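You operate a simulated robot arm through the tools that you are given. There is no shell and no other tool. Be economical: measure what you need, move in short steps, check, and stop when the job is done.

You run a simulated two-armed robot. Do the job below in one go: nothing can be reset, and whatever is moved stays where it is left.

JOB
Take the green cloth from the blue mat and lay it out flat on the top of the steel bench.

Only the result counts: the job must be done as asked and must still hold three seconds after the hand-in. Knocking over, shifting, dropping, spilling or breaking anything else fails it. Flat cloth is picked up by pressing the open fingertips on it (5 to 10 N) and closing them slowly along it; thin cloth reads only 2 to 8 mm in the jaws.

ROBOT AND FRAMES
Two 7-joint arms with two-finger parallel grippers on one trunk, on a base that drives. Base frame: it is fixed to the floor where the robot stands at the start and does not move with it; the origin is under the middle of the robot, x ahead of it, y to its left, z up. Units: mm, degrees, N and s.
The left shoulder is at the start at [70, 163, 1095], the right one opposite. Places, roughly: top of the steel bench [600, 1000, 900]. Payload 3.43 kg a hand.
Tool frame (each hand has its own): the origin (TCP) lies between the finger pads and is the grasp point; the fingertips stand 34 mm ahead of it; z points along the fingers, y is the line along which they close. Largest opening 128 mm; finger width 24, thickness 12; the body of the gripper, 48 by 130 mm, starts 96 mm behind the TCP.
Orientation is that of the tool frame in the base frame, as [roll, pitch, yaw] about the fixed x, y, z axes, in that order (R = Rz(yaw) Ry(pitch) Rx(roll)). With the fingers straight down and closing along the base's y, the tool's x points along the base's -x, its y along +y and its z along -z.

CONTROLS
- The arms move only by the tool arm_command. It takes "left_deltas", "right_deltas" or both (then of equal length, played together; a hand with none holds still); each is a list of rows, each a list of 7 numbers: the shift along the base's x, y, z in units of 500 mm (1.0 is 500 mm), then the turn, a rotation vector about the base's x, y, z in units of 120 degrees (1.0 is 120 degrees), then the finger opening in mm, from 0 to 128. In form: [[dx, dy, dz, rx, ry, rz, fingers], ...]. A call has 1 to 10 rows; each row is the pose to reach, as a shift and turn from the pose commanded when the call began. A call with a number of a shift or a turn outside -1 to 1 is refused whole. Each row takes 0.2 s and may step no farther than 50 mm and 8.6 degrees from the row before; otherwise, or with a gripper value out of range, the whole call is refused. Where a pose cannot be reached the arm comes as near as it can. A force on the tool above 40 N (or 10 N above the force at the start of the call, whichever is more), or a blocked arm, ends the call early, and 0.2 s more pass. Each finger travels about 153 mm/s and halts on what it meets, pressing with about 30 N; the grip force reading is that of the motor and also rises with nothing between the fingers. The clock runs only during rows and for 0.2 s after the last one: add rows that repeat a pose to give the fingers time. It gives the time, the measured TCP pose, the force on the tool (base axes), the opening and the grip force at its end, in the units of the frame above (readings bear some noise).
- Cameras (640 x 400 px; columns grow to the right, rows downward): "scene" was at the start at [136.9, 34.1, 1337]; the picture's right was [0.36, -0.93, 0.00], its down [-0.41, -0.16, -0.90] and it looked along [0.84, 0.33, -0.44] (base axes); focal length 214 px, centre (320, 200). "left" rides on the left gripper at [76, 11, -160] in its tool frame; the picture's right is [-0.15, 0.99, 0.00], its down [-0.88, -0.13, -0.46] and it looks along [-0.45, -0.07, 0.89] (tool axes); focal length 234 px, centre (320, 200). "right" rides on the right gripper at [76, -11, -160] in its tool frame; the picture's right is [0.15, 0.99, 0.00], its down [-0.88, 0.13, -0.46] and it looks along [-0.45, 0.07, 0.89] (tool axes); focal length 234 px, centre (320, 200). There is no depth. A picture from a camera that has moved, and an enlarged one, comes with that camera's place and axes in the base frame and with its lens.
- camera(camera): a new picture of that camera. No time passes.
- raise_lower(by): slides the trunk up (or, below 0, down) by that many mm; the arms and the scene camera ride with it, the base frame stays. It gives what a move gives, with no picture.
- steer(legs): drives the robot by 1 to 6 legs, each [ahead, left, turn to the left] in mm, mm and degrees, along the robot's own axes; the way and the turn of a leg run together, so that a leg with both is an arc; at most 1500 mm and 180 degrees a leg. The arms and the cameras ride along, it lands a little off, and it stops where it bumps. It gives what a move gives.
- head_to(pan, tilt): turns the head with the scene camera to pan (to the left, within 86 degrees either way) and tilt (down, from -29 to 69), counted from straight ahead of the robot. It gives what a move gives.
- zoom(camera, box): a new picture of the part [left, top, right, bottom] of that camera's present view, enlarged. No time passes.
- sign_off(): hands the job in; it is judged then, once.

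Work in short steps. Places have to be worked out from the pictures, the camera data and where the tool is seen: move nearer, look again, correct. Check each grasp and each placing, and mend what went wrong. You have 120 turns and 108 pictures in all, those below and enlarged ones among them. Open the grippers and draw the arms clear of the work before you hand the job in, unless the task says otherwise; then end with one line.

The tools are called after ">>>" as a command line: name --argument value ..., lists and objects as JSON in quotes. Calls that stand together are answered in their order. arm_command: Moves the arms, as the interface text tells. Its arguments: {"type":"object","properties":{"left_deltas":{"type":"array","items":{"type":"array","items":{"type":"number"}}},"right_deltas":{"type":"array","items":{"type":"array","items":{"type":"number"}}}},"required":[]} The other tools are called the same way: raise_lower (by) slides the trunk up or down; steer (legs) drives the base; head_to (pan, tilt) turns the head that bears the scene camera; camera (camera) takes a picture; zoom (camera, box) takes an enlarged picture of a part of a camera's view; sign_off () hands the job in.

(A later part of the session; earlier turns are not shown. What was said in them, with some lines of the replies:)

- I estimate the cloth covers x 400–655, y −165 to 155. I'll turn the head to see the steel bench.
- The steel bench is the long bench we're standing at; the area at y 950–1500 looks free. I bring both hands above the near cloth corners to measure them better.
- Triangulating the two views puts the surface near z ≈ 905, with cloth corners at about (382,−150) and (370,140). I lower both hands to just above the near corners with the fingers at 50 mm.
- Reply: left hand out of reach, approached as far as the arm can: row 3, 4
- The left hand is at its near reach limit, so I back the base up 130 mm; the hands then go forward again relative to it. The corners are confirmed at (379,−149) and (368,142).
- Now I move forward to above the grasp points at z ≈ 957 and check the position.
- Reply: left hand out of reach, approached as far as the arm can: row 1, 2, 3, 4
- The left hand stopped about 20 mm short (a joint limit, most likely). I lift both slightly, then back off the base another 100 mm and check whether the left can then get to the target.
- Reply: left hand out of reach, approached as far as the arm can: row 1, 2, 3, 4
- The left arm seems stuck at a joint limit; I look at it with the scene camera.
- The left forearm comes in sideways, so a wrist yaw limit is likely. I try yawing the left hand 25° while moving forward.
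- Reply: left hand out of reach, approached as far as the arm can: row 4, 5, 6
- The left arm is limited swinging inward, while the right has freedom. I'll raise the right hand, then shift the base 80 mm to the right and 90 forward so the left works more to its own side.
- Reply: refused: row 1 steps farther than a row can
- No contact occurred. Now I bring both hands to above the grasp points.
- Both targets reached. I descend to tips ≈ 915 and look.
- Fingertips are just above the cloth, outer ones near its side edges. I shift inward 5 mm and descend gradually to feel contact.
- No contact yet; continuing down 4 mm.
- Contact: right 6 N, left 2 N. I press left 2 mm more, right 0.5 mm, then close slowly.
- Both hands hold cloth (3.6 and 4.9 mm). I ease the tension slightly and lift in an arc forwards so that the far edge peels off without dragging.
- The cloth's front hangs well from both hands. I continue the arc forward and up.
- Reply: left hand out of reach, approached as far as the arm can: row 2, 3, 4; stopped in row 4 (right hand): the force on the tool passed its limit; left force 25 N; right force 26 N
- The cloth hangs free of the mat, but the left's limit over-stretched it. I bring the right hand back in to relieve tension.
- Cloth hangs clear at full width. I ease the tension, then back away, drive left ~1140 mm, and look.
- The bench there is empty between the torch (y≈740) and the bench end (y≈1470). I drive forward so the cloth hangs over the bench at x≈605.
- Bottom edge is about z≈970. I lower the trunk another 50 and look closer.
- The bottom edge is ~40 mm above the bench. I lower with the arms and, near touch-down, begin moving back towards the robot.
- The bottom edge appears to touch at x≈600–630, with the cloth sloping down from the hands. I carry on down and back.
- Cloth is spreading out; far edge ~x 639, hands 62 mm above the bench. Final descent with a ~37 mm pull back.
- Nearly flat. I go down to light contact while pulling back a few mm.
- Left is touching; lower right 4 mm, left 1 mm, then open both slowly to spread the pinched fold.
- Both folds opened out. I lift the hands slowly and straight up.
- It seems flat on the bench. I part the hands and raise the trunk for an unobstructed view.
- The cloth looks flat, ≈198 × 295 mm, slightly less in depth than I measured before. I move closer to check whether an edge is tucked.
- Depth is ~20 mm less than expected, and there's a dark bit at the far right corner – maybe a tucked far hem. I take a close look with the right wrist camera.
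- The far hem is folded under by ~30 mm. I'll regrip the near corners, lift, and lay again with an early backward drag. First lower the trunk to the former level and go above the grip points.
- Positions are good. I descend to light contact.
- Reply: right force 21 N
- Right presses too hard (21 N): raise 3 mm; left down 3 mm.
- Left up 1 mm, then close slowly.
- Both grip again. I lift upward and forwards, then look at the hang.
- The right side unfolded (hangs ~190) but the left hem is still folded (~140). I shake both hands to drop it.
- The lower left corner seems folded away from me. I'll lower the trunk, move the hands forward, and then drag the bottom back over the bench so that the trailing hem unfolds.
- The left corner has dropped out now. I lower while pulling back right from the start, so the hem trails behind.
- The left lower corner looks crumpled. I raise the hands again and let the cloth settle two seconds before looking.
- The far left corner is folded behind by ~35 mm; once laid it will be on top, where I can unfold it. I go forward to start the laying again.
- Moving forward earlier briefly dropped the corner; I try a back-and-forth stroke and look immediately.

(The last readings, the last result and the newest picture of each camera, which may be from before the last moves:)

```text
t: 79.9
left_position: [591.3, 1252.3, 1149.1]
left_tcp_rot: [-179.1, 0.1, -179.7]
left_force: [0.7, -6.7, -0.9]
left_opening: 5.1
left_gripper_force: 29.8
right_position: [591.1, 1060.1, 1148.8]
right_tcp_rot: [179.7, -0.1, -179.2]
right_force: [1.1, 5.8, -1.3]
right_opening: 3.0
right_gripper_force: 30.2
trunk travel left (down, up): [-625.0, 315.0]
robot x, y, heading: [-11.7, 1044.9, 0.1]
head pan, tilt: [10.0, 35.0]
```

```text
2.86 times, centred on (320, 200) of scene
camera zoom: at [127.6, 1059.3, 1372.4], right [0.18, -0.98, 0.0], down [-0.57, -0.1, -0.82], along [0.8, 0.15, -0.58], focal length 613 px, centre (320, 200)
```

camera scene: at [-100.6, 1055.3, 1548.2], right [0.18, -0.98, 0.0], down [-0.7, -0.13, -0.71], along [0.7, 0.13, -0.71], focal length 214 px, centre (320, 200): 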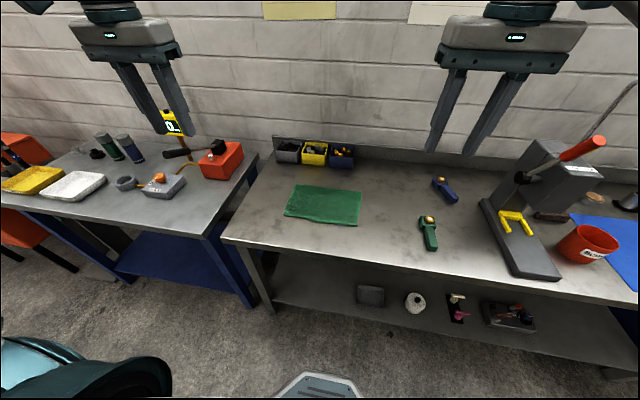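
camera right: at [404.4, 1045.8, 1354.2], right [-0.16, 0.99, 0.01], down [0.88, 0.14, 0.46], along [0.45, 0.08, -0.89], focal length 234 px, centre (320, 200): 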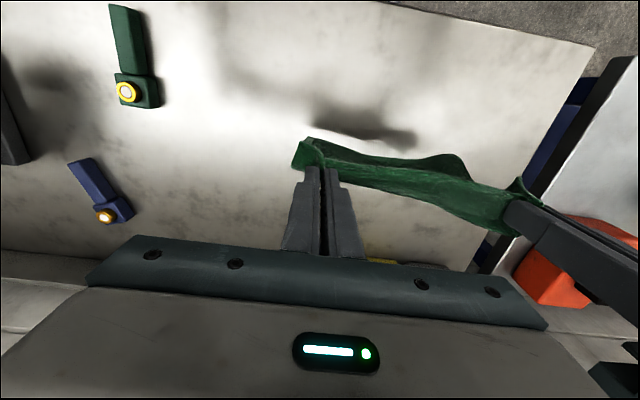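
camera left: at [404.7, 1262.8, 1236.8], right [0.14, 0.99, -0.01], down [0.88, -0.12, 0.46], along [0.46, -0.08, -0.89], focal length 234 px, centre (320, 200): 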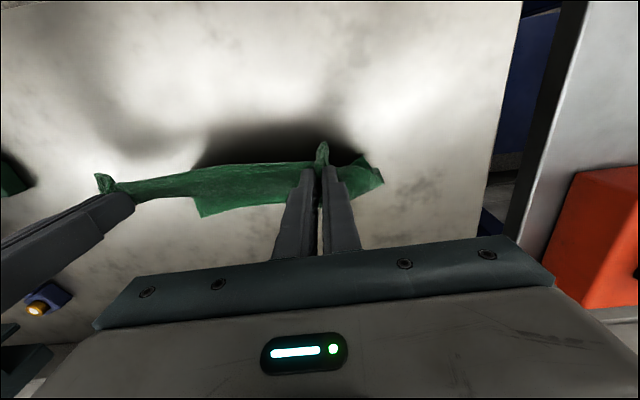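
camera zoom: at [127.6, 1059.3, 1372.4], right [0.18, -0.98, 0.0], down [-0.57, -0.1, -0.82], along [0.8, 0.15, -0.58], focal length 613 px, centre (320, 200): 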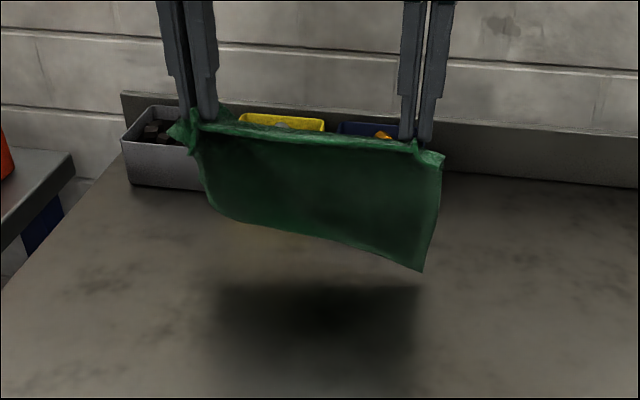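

I'll lay it now and repair the corner on the bench. Down and back from here.

>>> arm_command --left_deltas '[[-0.02, 0, -0.02, 0, 0, 0, 0], [-0.05, 0, -0.05, 0, 0, 0, 0], [-0.08, 0, -0.08, 0, 0, 0, 0], [-0.11, 0, -0.11, 0, 0, 0, 0], [-0.14, 0, -0.14, 0, 0, 0, 0], [-0.17, 0, -0.17, 0, 0, 0, 0], [-0.2, 0, -0.2, 0, 0, 0, 0], [-0.23, 0, -0.23, 0, 0, 0, 0]]' --right_deltas '[[-0.02, 0, -0.02, 0, 0, 0, 0], [-0.05, 0, -0.05, 0, 0, 0, 0], [-0.08, 0, -0.08, 0, 0, 0, 0], [-0.11, 0, -0.11, 0, 0, 0, 0], [-0.14, 0, -0.14, 0, 0, 0, 0], [-0.17, 0, -0.17, 0, 0, 0, 0], [-0.2, 0, -0.2, 0, 0, 0, 0], [-0.23, 0, -0.23, 0, 0, 0, 0]]'

>>> zoom --camera "scene" --box '[220, 130, 420, 270]'

>>> camera --camera "right"

>>> camera --camera "left"

```text
t: 81.7
left_position: [472.8, 1247.6, 1038.7]
left_tcp_rot: [-179.2, 0.3, -179.8]
left_force: [0.9, -4.7, -1.0]
left_opening: 5.2
left_gripper_force: 30.4
right_position: [469.6, 1057.4, 1037.2]
right_tcp_rot: [179.4, 0.0, -179.1]
right_force: [0.1, 4.8, -0.5]
right_opening: 3.0
right_gripper_force: 29.6
trunk travel left (down, up): [-625.0, 315.0]
robot x, y, heading: [-14.6, 1040.9, 0.0]
head pan, tilt: [10.0, 35.0]
```

```text
2.86 times, centred on (320, 200) of scene
camera zoom: at [122.5, 1057.4, 1373.1], right [0.18, -0.98, 0.0], down [-0.56, -0.1, -0.82], along [0.81, 0.15, -0.57], focal length 613 px, centre (320, 200)
```

zoom: 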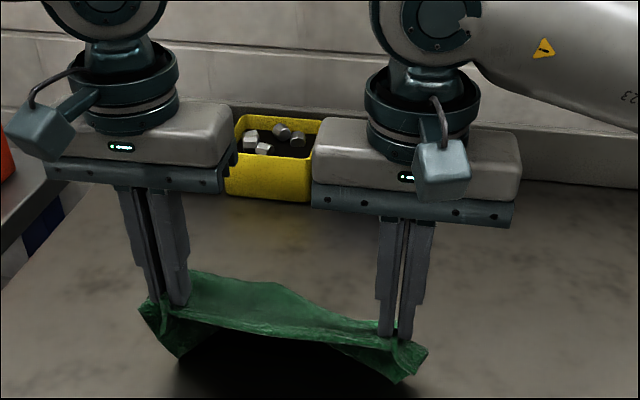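

```text
53 pictures are left
camera right: at [393.6, 1044.3, 1195.3], right [-0.16, 0.99, 0.01], down [0.88, 0.14, 0.46], along [0.45, 0.08, -0.89], focal length 234 px, centre (320, 200)
```

right: 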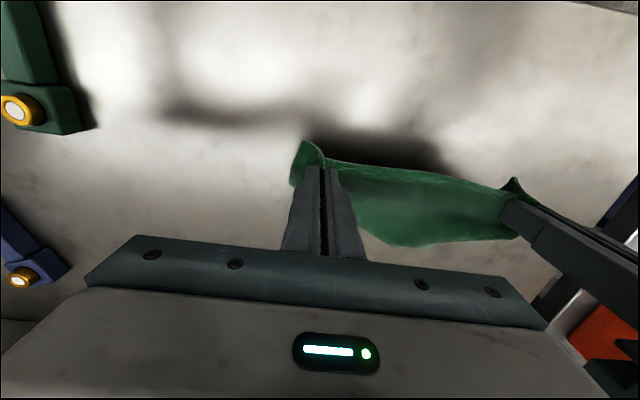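

```text
52 pictures are left
camera left: at [395.6, 1261.2, 1196.3], right [0.14, 0.99, -0.01], down [0.88, -0.12, 0.46], along [0.46, -0.08, -0.89], focal length 234 px, centre (320, 200)
```

left: 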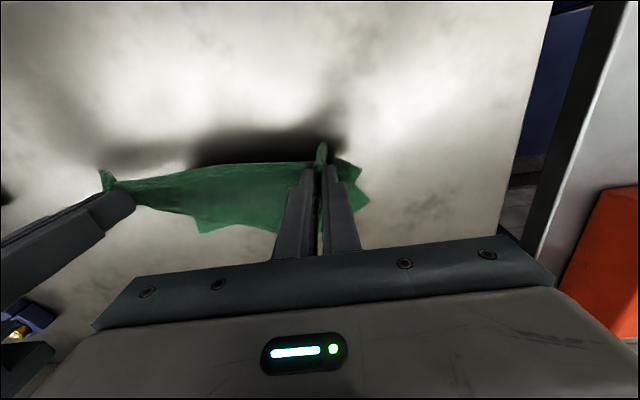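

It's bunched; I drag it back with the base 80 mm at this height so that the hem trails out behind.

>>> steer --legs '[[-70, 0, 0]]'

>>> zoom --camera "scene" --box '[220, 130, 420, 270]'

>>> camera --camera "left"

```text
t: 82.7
left_position: [402.5, 1247.8, 1036.6]
left_tcp_rot: [-179.1, 0.4, -179.7]
left_force: [-0.2, -6.2, 0.2]
left_opening: 5.5
left_gripper_force: 30.3
right_position: [401.7, 1058.4, 1038.0]
right_tcp_rot: [179.6, -0.1, -179.3]
right_force: [0.0, 4.7, -0.2]
right_opening: 2.7
right_gripper_force: 30.2
trunk travel left (down, up): [-625.0, 315.0]
robot x, y, heading: [-86.3, 1039.7, 0.3]
head pan, tilt: [10.0, 35.0]
```

```text
2.86 times, centred on (320, 200) of scene
camera zoom: at [52.6, 1057.3, 1372.9], right [0.18, -0.98, 0.0], down [-0.56, -0.1, -0.82], along [0.81, 0.15, -0.57], focal length 613 px, centre (320, 200)
```

zoom: 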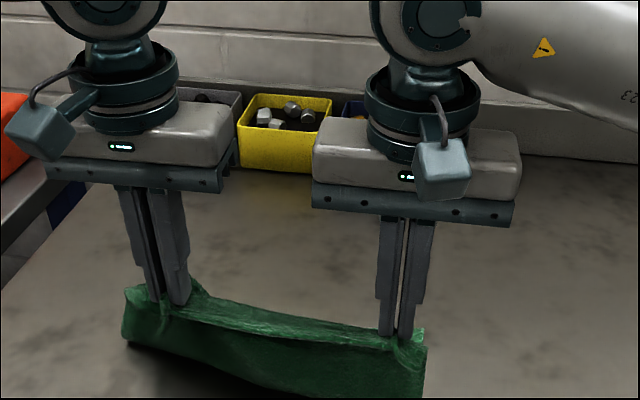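

```text
50 pictures are left
camera left: at [325.8, 1261.1, 1196.2], right [0.14, 0.99, -0.01], down [0.88, -0.12, 0.46], along [0.46, -0.08, -0.89], focal length 234 px, centre (320, 200)
```

left: 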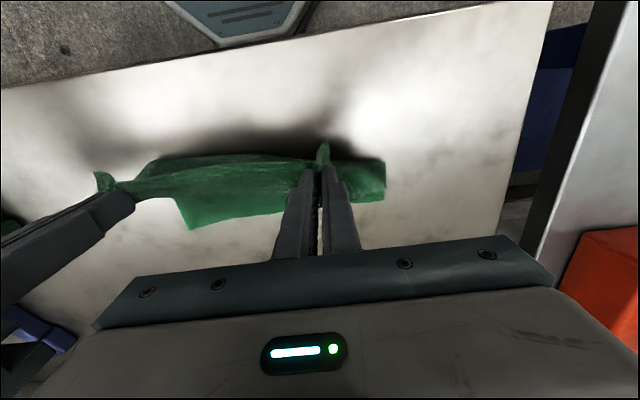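

Dragging straightened it: the far edge now lies straight (x≈490, y 1022–1325), but that's too near the bench front. I lift, go forward and repeat the drag from farther in.

>>> arm_command --left_deltas '[[0, 0, 0.08, 0, 0, 0, 0], [0, 0, 0.16, 0, 0, 0, 0], [0.04, 0, 0.22, 0, 0, 0, 0], [0.12, 0, 0.24, 0, 0, 0, 0], [0.2, 0, 0.24, 0, 0, 0, 0], [0.25, 0, 0.24, 0, 0, 0, 0]]' --right_deltas '[[0, 0, 0.08, 0, 0, 0, 0], [0, 0, 0.16, 0, 0, 0, 0], [0.04, 0, 0.22, 0, 0, 0, 0], [0.12, 0, 0.24, 0, 0, 0, 0], [0.2, 0, 0.24, 0, 0, 0, 0], [0.25, 0, 0.24, 0, 0, 0, 0]]'

>>> steer --legs '[[75, 0, 0]]'

>>> zoom --camera "scene" --box '[220, 130, 420, 270]'

```text
t: 84.1
left_position: [530.5, 1249.8, 1155.2]
left_tcp_rot: [-179.1, 0.4, -179.8]
left_force: [0.5, -7.1, 0.1]
left_opening: 5.4
left_gripper_force: 29.7
right_position: [525.8, 1057.8, 1155.0]
right_tcp_rot: [179.6, -0.1, -179.1]
right_force: [0.9, 7.1, -0.1]
right_opening: 3.1
right_gripper_force: 30.1
trunk travel left (down, up): [-625.0, 315.0]
robot x, y, heading: [-80.5, 1038.5, -0.2]
head pan, tilt: [10.0, 35.0]
```

```text
t: 85.1
left_position: [601.3, 1250.9, 1155.7]
left_tcp_rot: [-179.2, 0.4, -179.6]
left_force: [-0.8, -7.8, -1.4]
left_opening: 5.4
left_gripper_force: 30.1
right_position: [597.9, 1057.9, 1155.5]
right_tcp_rot: [179.4, -0.1, -179.1]
right_force: [0.2, 8.1, -0.2]
right_opening: 3.0
right_gripper_force: 29.8
trunk travel left (down, up): [-625.0, 315.0]
robot x, y, heading: [-11.7, 1042.1, 0.1]
head pan, tilt: [10.0, 35.0]
```

```text
2.86 times, centred on (320, 200) of scene
camera zoom: at [126.2, 1057.8, 1373.1], right [0.18, -0.98, 0.0], down [-0.56, -0.1, -0.82], along [0.81, 0.15, -0.57], focal length 613 px, centre (320, 200)
```

zoom: 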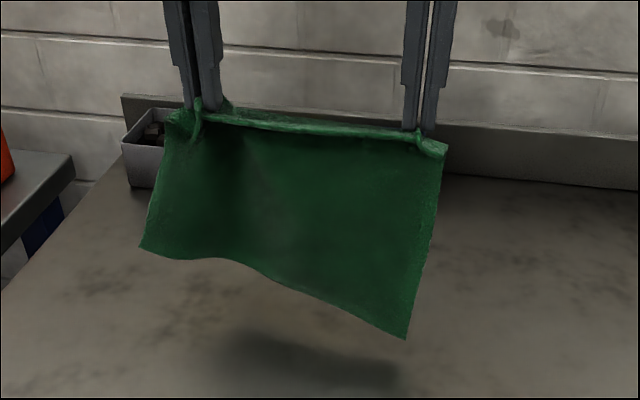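

Now the cloth hangs fully unfolded with both corners free. I lower it with a slight backward motion, then drag back 90 mm with the base.

>>> arm_command --left_deltas '[[-0.01, 0, -0.03, 0, 0, 0, 0], [-0.02, 0, -0.06, 0, 0, 0, 0], [-0.03, 0, -0.09, 0, 0, 0, 0], [-0.04, 0, -0.12, 0, 0, 0, 0], [-0.05, 0, -0.15, 0, 0, 0, 0], [-0.06, 0, -0.18, 0, 0, 0, 0], [-0.07, 0, -0.21, 0, 0, 0, 0]]' --right_deltas '[[-0.01, 0, -0.03, 0, 0, 0, 0], [-0.02, 0, -0.06, 0, 0, 0, 0], [-0.03, 0, -0.09, 0, 0, 0, 0], [-0.04, 0, -0.12, 0, 0, 0, 0], [-0.05, 0, -0.15, 0, 0, 0, 0], [-0.06, 0, -0.18, 0, 0, 0, 0], [-0.07, 0, -0.21, 0, 0, 0, 0]]'

>>> steer --legs '[[-100, 0, 0]]'

>>> zoom --camera "scene" --box '[220, 130, 420, 270]'

>>> camera --camera "left"

>>> camera --camera "right"

```text
t: 86.7
left_position: [568.1, 1250.8, 1050.9]
left_tcp_rot: [-179.1, 0.3, -179.7]
left_force: [0.4, -9.1, 0.6]
left_opening: 5.4
left_gripper_force: 29.8
right_position: [564.5, 1057.6, 1051.5]
right_tcp_rot: [179.6, 0.0, -179.1]
right_force: [0.8, 9.0, -0.8]
right_opening: 3.2
right_gripper_force: 30.0
trunk travel left (down, up): [-625.0, 315.0]
robot x, y, heading: [-10.3, 1039.7, 0.1]
head pan, tilt: [10.0, 35.0]
```

```text
t: 87.9
left_position: [467.0, 1250.6, 1050.8]
left_tcp_rot: [-179.1, 0.3, -179.7]
left_force: [-0.9, -9.5, 0.8]
left_opening: 5.4
left_gripper_force: 29.9
right_position: [462.7, 1057.0, 1051.3]
right_tcp_rot: [179.5, 0.0, -179.1]
right_force: [0.1, 8.9, 0.2]
right_opening: 3.2
right_gripper_force: 30.0
trunk travel left (down, up): [-625.0, 315.0]
robot x, y, heading: [-115.8, 1039.7, 0.5]
head pan, tilt: [10.0, 35.0]
```

```text
2.86 times, centred on (320, 200) of scene
camera zoom: at [25.8, 1057.2, 1372.9], right [0.18, -0.98, 0.0], down [-0.56, -0.1, -0.82], along [0.81, 0.15, -0.57], focal length 613 px, centre (320, 200)
```

zoom: 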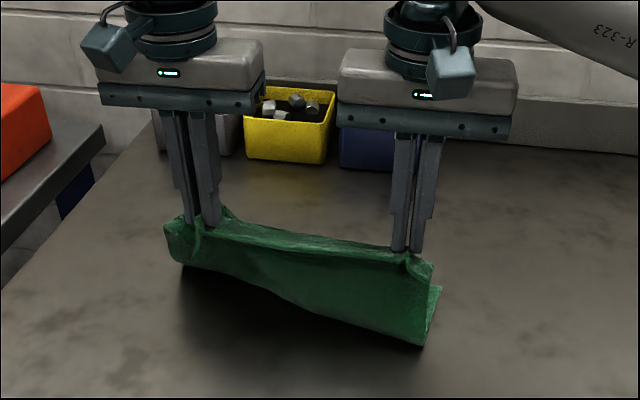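

```text
47 pictures are left
camera left: at [390.7, 1262.9, 1209.4], right [0.14, 0.99, -0.01], down [0.88, -0.12, 0.46], along [0.46, -0.08, -0.89], focal length 234 px, centre (320, 200)
```

left: 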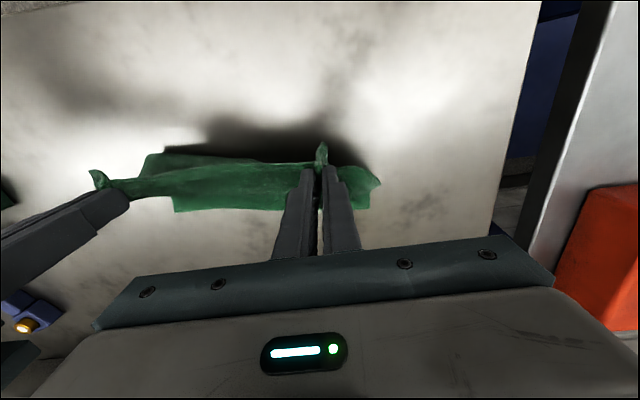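

```text
46 pictures are left
camera right: at [386.0, 1042.1, 1209.6], right [-0.16, 0.99, 0.01], down [0.88, 0.14, 0.46], along [0.45, 0.08, -0.89], focal length 234 px, centre (320, 200)
```

right: 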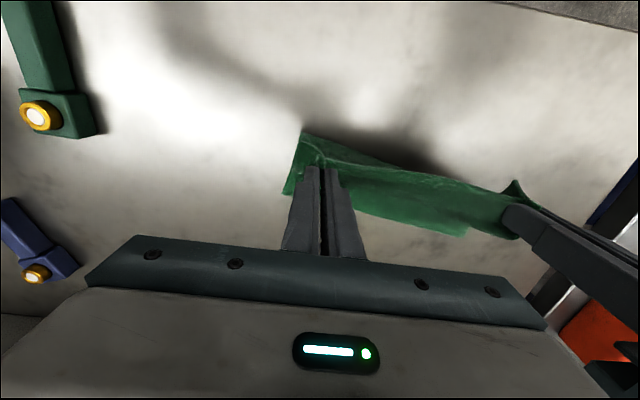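

The right side trails correctly; the left is unclear. I lay down fully (down 105, back 90) and inspect.

>>> arm_command --left_deltas '[[-0.03, 0, -0.025, 0, 0, 0, 0], [-0.06, 0, -0.05, 0, 0, 0, 0], [-0.09, 0, -0.08, 0, 0, 0, 0], [-0.12, 0, -0.115, 0, 0, 0, 0], [-0.15, 0, -0.15, 0, 0, 0, 0], [-0.17, 0, -0.185, 0, 0, 0, 0], [-0.18, 0, -0.208, 0, 0, 0, 0]]' --right_deltas '[[-0.03, 0, -0.025, 0, 0, 0, 0], [-0.06, 0, -0.05, 0, 0, 0, 0], [-0.09, 0, -0.08, 0, 0, 0, 0], [-0.12, 0, -0.115, 0, 0, 0, 0], [-0.15, 0, -0.15, 0, 0, 0, 0], [-0.17, 0, -0.185, 0, 0, 0, 0], [-0.18, 0, -0.208, 0, 0, 0, 0]]'

>>> zoom --camera "scene" --box '[220, 130, 420, 270]'

>>> camera --camera "left"

```text
t: 89.5
left_position: [377.3, 1252.3, 945.4]
left_tcp_rot: [-179.1, 0.4, -179.7]
left_force: [-0.1, -9.5, -0.4]
left_opening: 5.5
left_gripper_force: 29.7
right_position: [372.1, 1056.8, 946.0]
right_tcp_rot: [179.5, 0.1, -179.2]
right_force: [1.1, 10.0, 0.4]
right_opening: 3.2
right_gripper_force: 29.5
trunk travel left (down, up): [-625.0, 315.0]
robot x, y, heading: [-112.0, 1040.9, 0.4]
head pan, tilt: [10.0, 35.0]
```

```text
2.86 times, centred on (320, 200) of scene
camera zoom: at [25.8, 1057.3, 1373.0], right [0.18, -0.98, 0.0], down [-0.56, -0.1, -0.82], along [0.81, 0.15, -0.57], focal length 613 px, centre (320, 200)
```

zoom: 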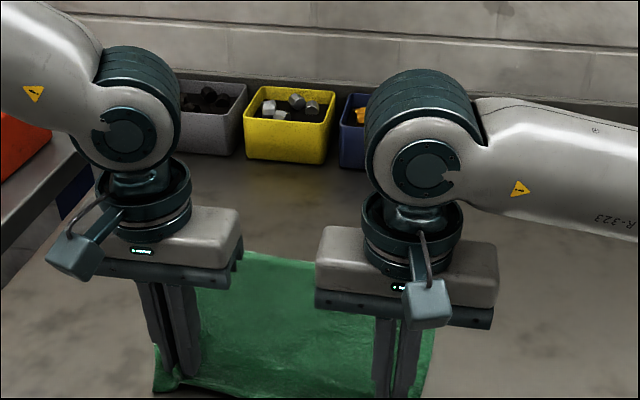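

```text
44 pictures are left
camera left: at [300.6, 1264.3, 1103.9], right [0.14, 0.99, -0.01], down [0.88, -0.12, 0.46], along [0.46, -0.08, -0.89], focal length 234 px, centre (320, 200)
```

left: 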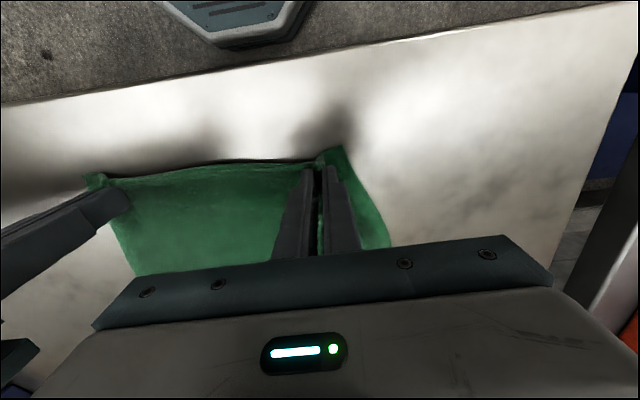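

Looks well spread: far edge x≈570, hands at 375 (≈195 mm, the full length). I pull back 8 mm, settle to contact.

>>> arm_command --left_deltas '[[-0.008, 0, -0.006, 0, 0, 0, 0], [-0.016, 0, -0.012, 0, 0, 0, 0], [-0.016, 0, -0.014, 0, 0, 0, 0]]' --right_deltas '[[-0.008, 0, -0.006, 0, 0, 0, 0], [-0.016, 0, -0.012, 0, 0, 0, 0], [-0.016, 0, -0.016, 0, 0, 0, 0]]'

```text
t: 90.3
left_position: [368.4, 1251.3, 940.8]
left_tcp_rot: [-179.1, 0.4, -179.7]
left_force: [0.5, -9.2, 0.2]
left_opening: 5.5
left_gripper_force: 29.8
right_position: [363.3, 1056.5, 939.5]
right_tcp_rot: [179.4, 0.1, -179.1]
right_force: [1.7, 9.6, 10.0]
right_opening: 3.1
right_gripper_force: 30.0
trunk travel left (down, up): [-625.0, 315.0]
robot x, y, heading: [-109.2, 1038.5, 0.3]
head pan, tilt: [10.0, 35.0]
```

Right in contact (10 N), left not yet. Lower left 3 mm, raise right 1 mm, then open slowly.

>>> arm_command --left_deltas '[[0, 0, -0.003, 0, 0, 0, 0], [0, 0, -0.005, 0, 0, 0, 0]]' --right_deltas '[[0, 0, 0.001, 0, 0, 0, 0], [0, 0, 0.002, 0, 0, 0, 0]]'

>>> arm_command --left_deltas '[[0, 0, 0, 0, 0, 0, 8], [0, 0, 0, 0, 0, 0, 14], [0, 0, 0, 0, 0, 0, 20], [0, 0, 0, 0, 0, 0, 26], [0, 0, 0, 0, 0, 0, 32], [0, 0, 0, 0, 0, 0, 38], [0, 0, 0, 0, 0, 0, 44], [0, 0, 0, 0, 0, 0, 50], [0, 0, 0, 0, 0, 0, 50]]' --right_deltas '[[0, 0, 0, 0, 0, 0, 8], [0, 0, 0, 0, 0, 0, 14], [0, 0, 0, 0, 0, 0, 20], [0, 0, 0, 0, 0, 0, 26], [0, 0, 0, 0, 0, 0, 32], [0, 0, 0, 0, 0, 0, 38], [0, 0, 0, 0, 0, 0, 44], [0, 0, 0, 0, 0, 0, 50], [0, 0, 0, 0, 0, 0, 50]]'

>>> arm_command --left_deltas '[[0, 0, 0.01, 0, 0, 0, 50], [0, 0, 0.05, 0, 0, 0, 50], [0, 0, 0.13, 0, 0, 0, 50], [0, 0, 0.22, 0, 0, 0, 50], [0, 0.08, 0.26, 0, 0, 0, 50], [0, 0.16, 0.28, 0, 0, 0, 50], [0, 0.24, 0.28, 0, 0, 0, 50], [0, 0.32, 0.28, 0, 0, 0, 50]]' --right_deltas '[[0, 0, 0.01, 0, 0, 0, 50], [0, 0, 0.05, 0, 0, 0, 50], [0, 0, 0.13, 0, 0, 0, 50], [0, 0, 0.22, 0, 0, 0, 50], [0, -0.08, 0.26, 0, 0, 0, 50], [0, -0.16, 0.28, 0, 0, 0, 50], [0, -0.24, 0.28, 0, 0, 0, 50], [0, -0.32, 0.28, 0, 0, 0, 50]]'

>>> head_to --pan 15 --tilt 45

>>> camera --camera "scene"

```text
t: 90.9
left_position: [370.2, 1251.3, 938.1]
left_tcp_rot: [-179.2, 0.4, -179.7]
left_force: [0.2, -8.2, 9.8]
left_opening: 5.5
left_gripper_force: 29.9
right_position: [364.3, 1056.0, 940.7]
right_tcp_rot: [179.6, 0.0, -179.2]
right_force: [2.1, 10.1, 6.4]
right_opening: 2.8
right_gripper_force: 30.2
trunk travel left (down, up): [-625.0, 315.0]
robot x, y, heading: [-109.6, 1039.0, 0.6]
head pan, tilt: [10.0, 35.0]
```

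```text
t: 92.9
left_position: [367.9, 1251.3, 937.9]
left_tcp_rot: [-179.3, 0.4, -179.6]
left_force: [-0.4, -2.0, 8.3]
left_opening: 47.8
left_gripper_force: 0.1
right_position: [364.7, 1056.0, 939.6]
right_tcp_rot: [179.5, 0.0, -179.1]
right_force: [-0.2, 0.6, 3.8]
right_opening: 49.2
right_gripper_force: 0.1
trunk travel left (down, up): [-625.0, 315.0]
robot x, y, heading: [-112.7, 1040.7, 0.3]
head pan, tilt: [10.0, 35.0]
```

```text
t: 94.7
left_position: [367.6, 1411.2, 1078.3]
left_tcp_rot: [-179.1, 0.4, -179.7]
left_force: [-0.2, -0.4, -0.7]
left_opening: 49.9
left_gripper_force: 0.0
right_position: [360.9, 896.4, 1082.0]
right_tcp_rot: [179.5, 0.2, -179.0]
right_force: [0.2, -0.3, -0.1]
right_opening: 49.9
right_gripper_force: 0.0
trunk travel left (down, up): [-625.0, 315.0]
robot x, y, heading: [-116.2, 1042.0, 0.4]
head pan, tilt: [10.0, 35.0]
```

```text
t: 95.4
left_position: [369.6, 1411.3, 1077.8]
left_tcp_rot: [-179.1, 0.3, -179.6]
left_force: [0.3, 0.2, 1.3]
left_opening: 49.9
left_gripper_force: 0.2
right_position: [363.5, 898.0, 1080.3]
right_tcp_rot: [179.4, -0.1, -179.2]
right_force: [-0.3, -0.7, -0.5]
right_opening: 50.0
right_gripper_force: 0.1
trunk travel left (down, up): [-625.0, 315.0]
robot x, y, heading: [-114.2, 1039.1, 0.6]
head pan, tilt: [15.0, 45.0]
```

```text
43 pictures are left
camera scene: at [17.9, 1062.9, 1358.2], right [0.26, -0.96, 0.0], down [-0.68, -0.19, -0.71], along [0.68, 0.19, -0.71], focal length 214 px, centre (320, 200)
```

scene: 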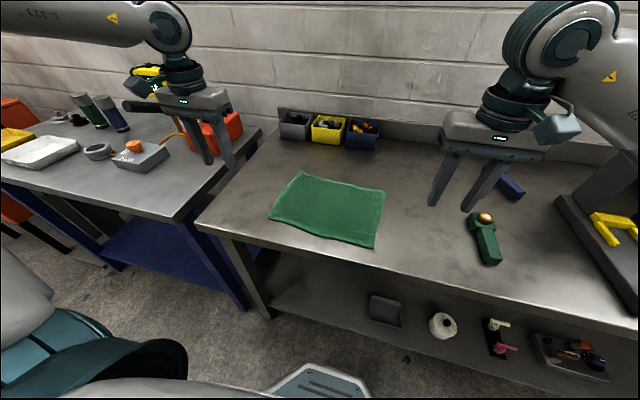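

>>> zoom --camera "scene" --box '[260, 160, 400, 255]'

>>> arm_command --right_deltas '[[0.06, 0.06, 0.02, 0, 0, 0, 50], [0.12, 0.12, 0.04, 0, 0, 0, 50], [0.18, 0.18, 0.06, 0, 0, 0, 50], [0.24, 0.24, 0.08, 0, 0, 0, 50], [0.3, 0.3, 0.09, 0, 0, 0, 50], [0.35, 0.35, 0.09, 0, 0, 0, 50]]'

>>> camera --camera "right"

```text
4.21 times, centred on (330, 208) of scene
camera zoom: at [17.9, 1062.9, 1358.2], right [0.26, -0.96, 0.0], down [-0.68, -0.19, -0.71], along [0.68, 0.19, -0.71], focal length 903 px, centre (278, 168)
```

zoom: 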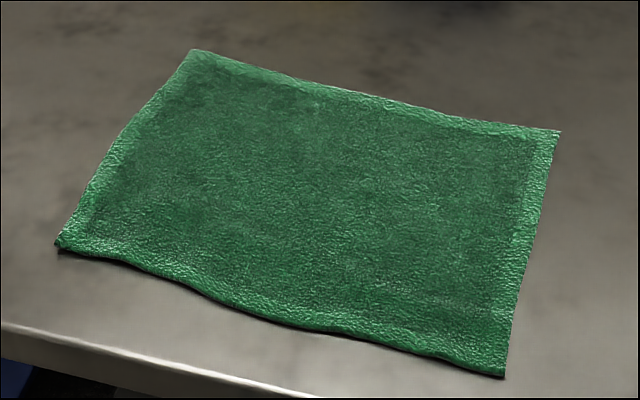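

```text
t: 96.8
left_position: [370.0, 1411.4, 1076.8]
left_tcp_rot: [-179.1, 0.4, -179.8]
left_force: [0.6, -0.5, -0.6]
left_opening: 49.9
left_gripper_force: 0.0
right_position: [538.7, 1072.1, 1123.0]
right_tcp_rot: [179.6, 0.1, -179.0]
right_force: [0.1, 0.1, -0.1]
right_opening: 49.8
right_gripper_force: 0.0
trunk travel left (down, up): [-625.0, 315.0]
robot x, y, heading: [-110.3, 1039.5, 0.6]
head pan, tilt: [15.0, 45.0]
```

```text
41 pictures are left
camera right: at [463.0, 1058.5, 1282.5], right [-0.16, 0.99, 0.01], down [0.88, 0.14, 0.46], along [0.45, 0.08, -0.89], focal length 234 px, centre (320, 200)
```

right: 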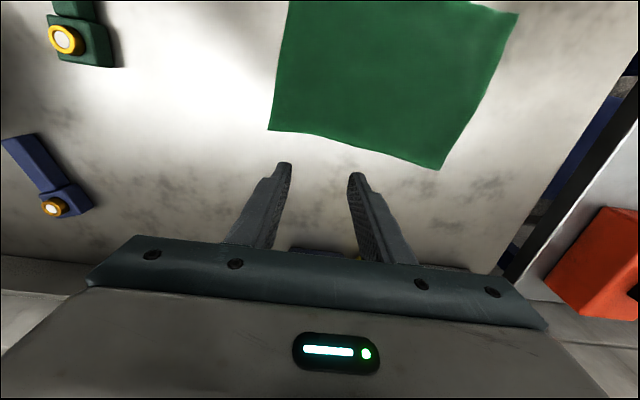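

Now the cloth measures ≈220 × 295 mm: full size. I check the far hem close up.

>>> zoom --camera "right" --box '[250, 60, 370, 160]'

>>> zoom --camera "right" --box '[380, 80, 500, 180]'

```text
4.00 times, centred on (310, 110) of right
camera zoom: at [463.0, 1058.5, 1282.5], right [-0.16, 0.99, 0.01], down [0.88, 0.14, 0.46], along [0.45, 0.08, -0.89], focal length 937 px, centre (360, 560)
```

zoom: 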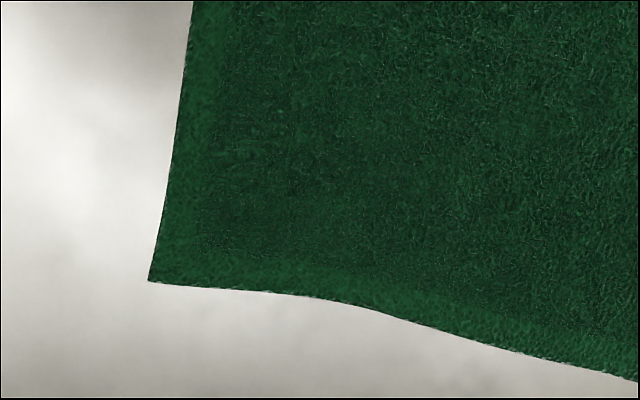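

```text
4.00 times, centred on (440, 130) of right
camera zoom: at [463.0, 1058.5, 1282.5], right [-0.16, 0.99, 0.01], down [0.88, 0.14, 0.46], along [0.45, 0.08, -0.89], focal length 937 px, centre (-160, 480)
```

zoom: 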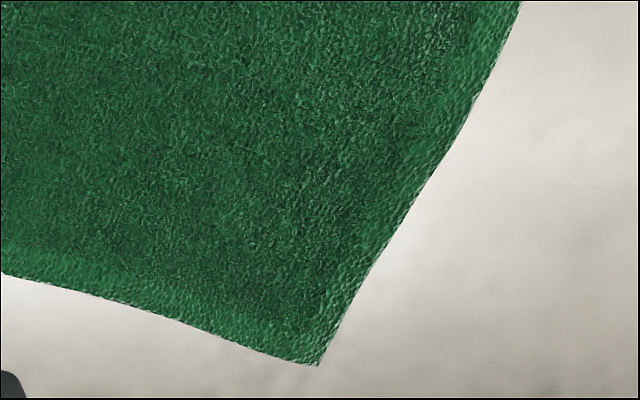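

Hem is flat with no tucks. I withdraw the arms: raise the trunk and back away, then take one final look.

>>> raise_lower --by 120

>>> steer --legs '[[-350, 0, 0]]'

>>> head_to --pan 0 --tilt 30

>>> camera --camera "scene"

```text
t: 98.3
left_position: [369.0, 1411.8, 1197.6]
left_tcp_rot: [-179.1, 0.3, -179.7]
left_force: [0.4, 0.2, -0.3]
left_opening: 50.0
left_gripper_force: 0.0
right_position: [538.4, 1071.0, 1243.7]
right_tcp_rot: [179.5, 0.0, -179.0]
right_force: [-0.4, -0.1, -0.3]
right_opening: 50.2
right_gripper_force: 0.1
trunk travel left (down, up): [-745.0, 195.0]
robot x, y, heading: [-109.5, 1045.0, 0.2]
head pan, tilt: [15.0, 45.0]
```

```text
t: 100.6
left_position: [22.9, 1411.0, 1196.6]
left_tcp_rot: [-179.1, 0.3, -179.3]
left_force: [0.5, 0.0, 0.1]
left_opening: 49.8
left_gripper_force: 0.0
right_position: [195.4, 1072.5, 1244.4]
right_tcp_rot: [179.6, -0.1, -178.7]
right_force: [0.5, -0.2, -0.3]
right_opening: 50.0
right_gripper_force: 0.1
trunk travel left (down, up): [-745.0, 195.0]
robot x, y, heading: [-457.0, 1038.2, 0.9]
head pan, tilt: [15.0, 45.0]
```

```text
t: 101.3
left_position: [21.9, 1410.5, 1198.5]
left_tcp_rot: [-179.1, 0.4, -179.3]
left_force: [0.2, -0.3, 0.5]
left_opening: 50.1
left_gripper_force: 0.1
right_position: [193.3, 1070.9, 1245.0]
right_tcp_rot: [179.6, 0.1, -178.7]
right_force: [-0.3, -0.3, -0.1]
right_opening: 50.3
right_gripper_force: 0.1
trunk travel left (down, up): [-745.0, 195.0]
robot x, y, heading: [-456.8, 1038.0, 0.5]
head pan, tilt: [0.0, 30.0]
```

```text
38 pictures are left
camera scene: at [-315.4, 1039.6, 1500.8], right [0.01, -1.0, 0.0], down [-0.5, -0.01, -0.87], along [0.87, 0.01, -0.5], focal length 214 px, centre (320, 200)
```

scene: 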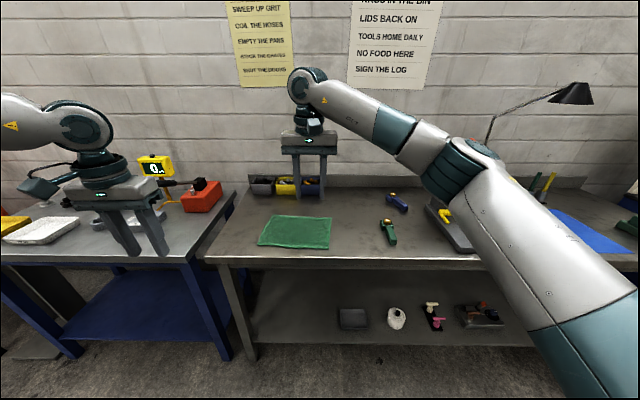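

The cloth lies flat on the steel bench, nothing else was disturbed, and both grippers are open and clear. I hand in.

>>> sign_off

```text
The job is handed in.
```

The green cloth is off the blue mat and laid out flat on the steel bench, with no tucked edges in the last close-up; both grippers are open and clear.
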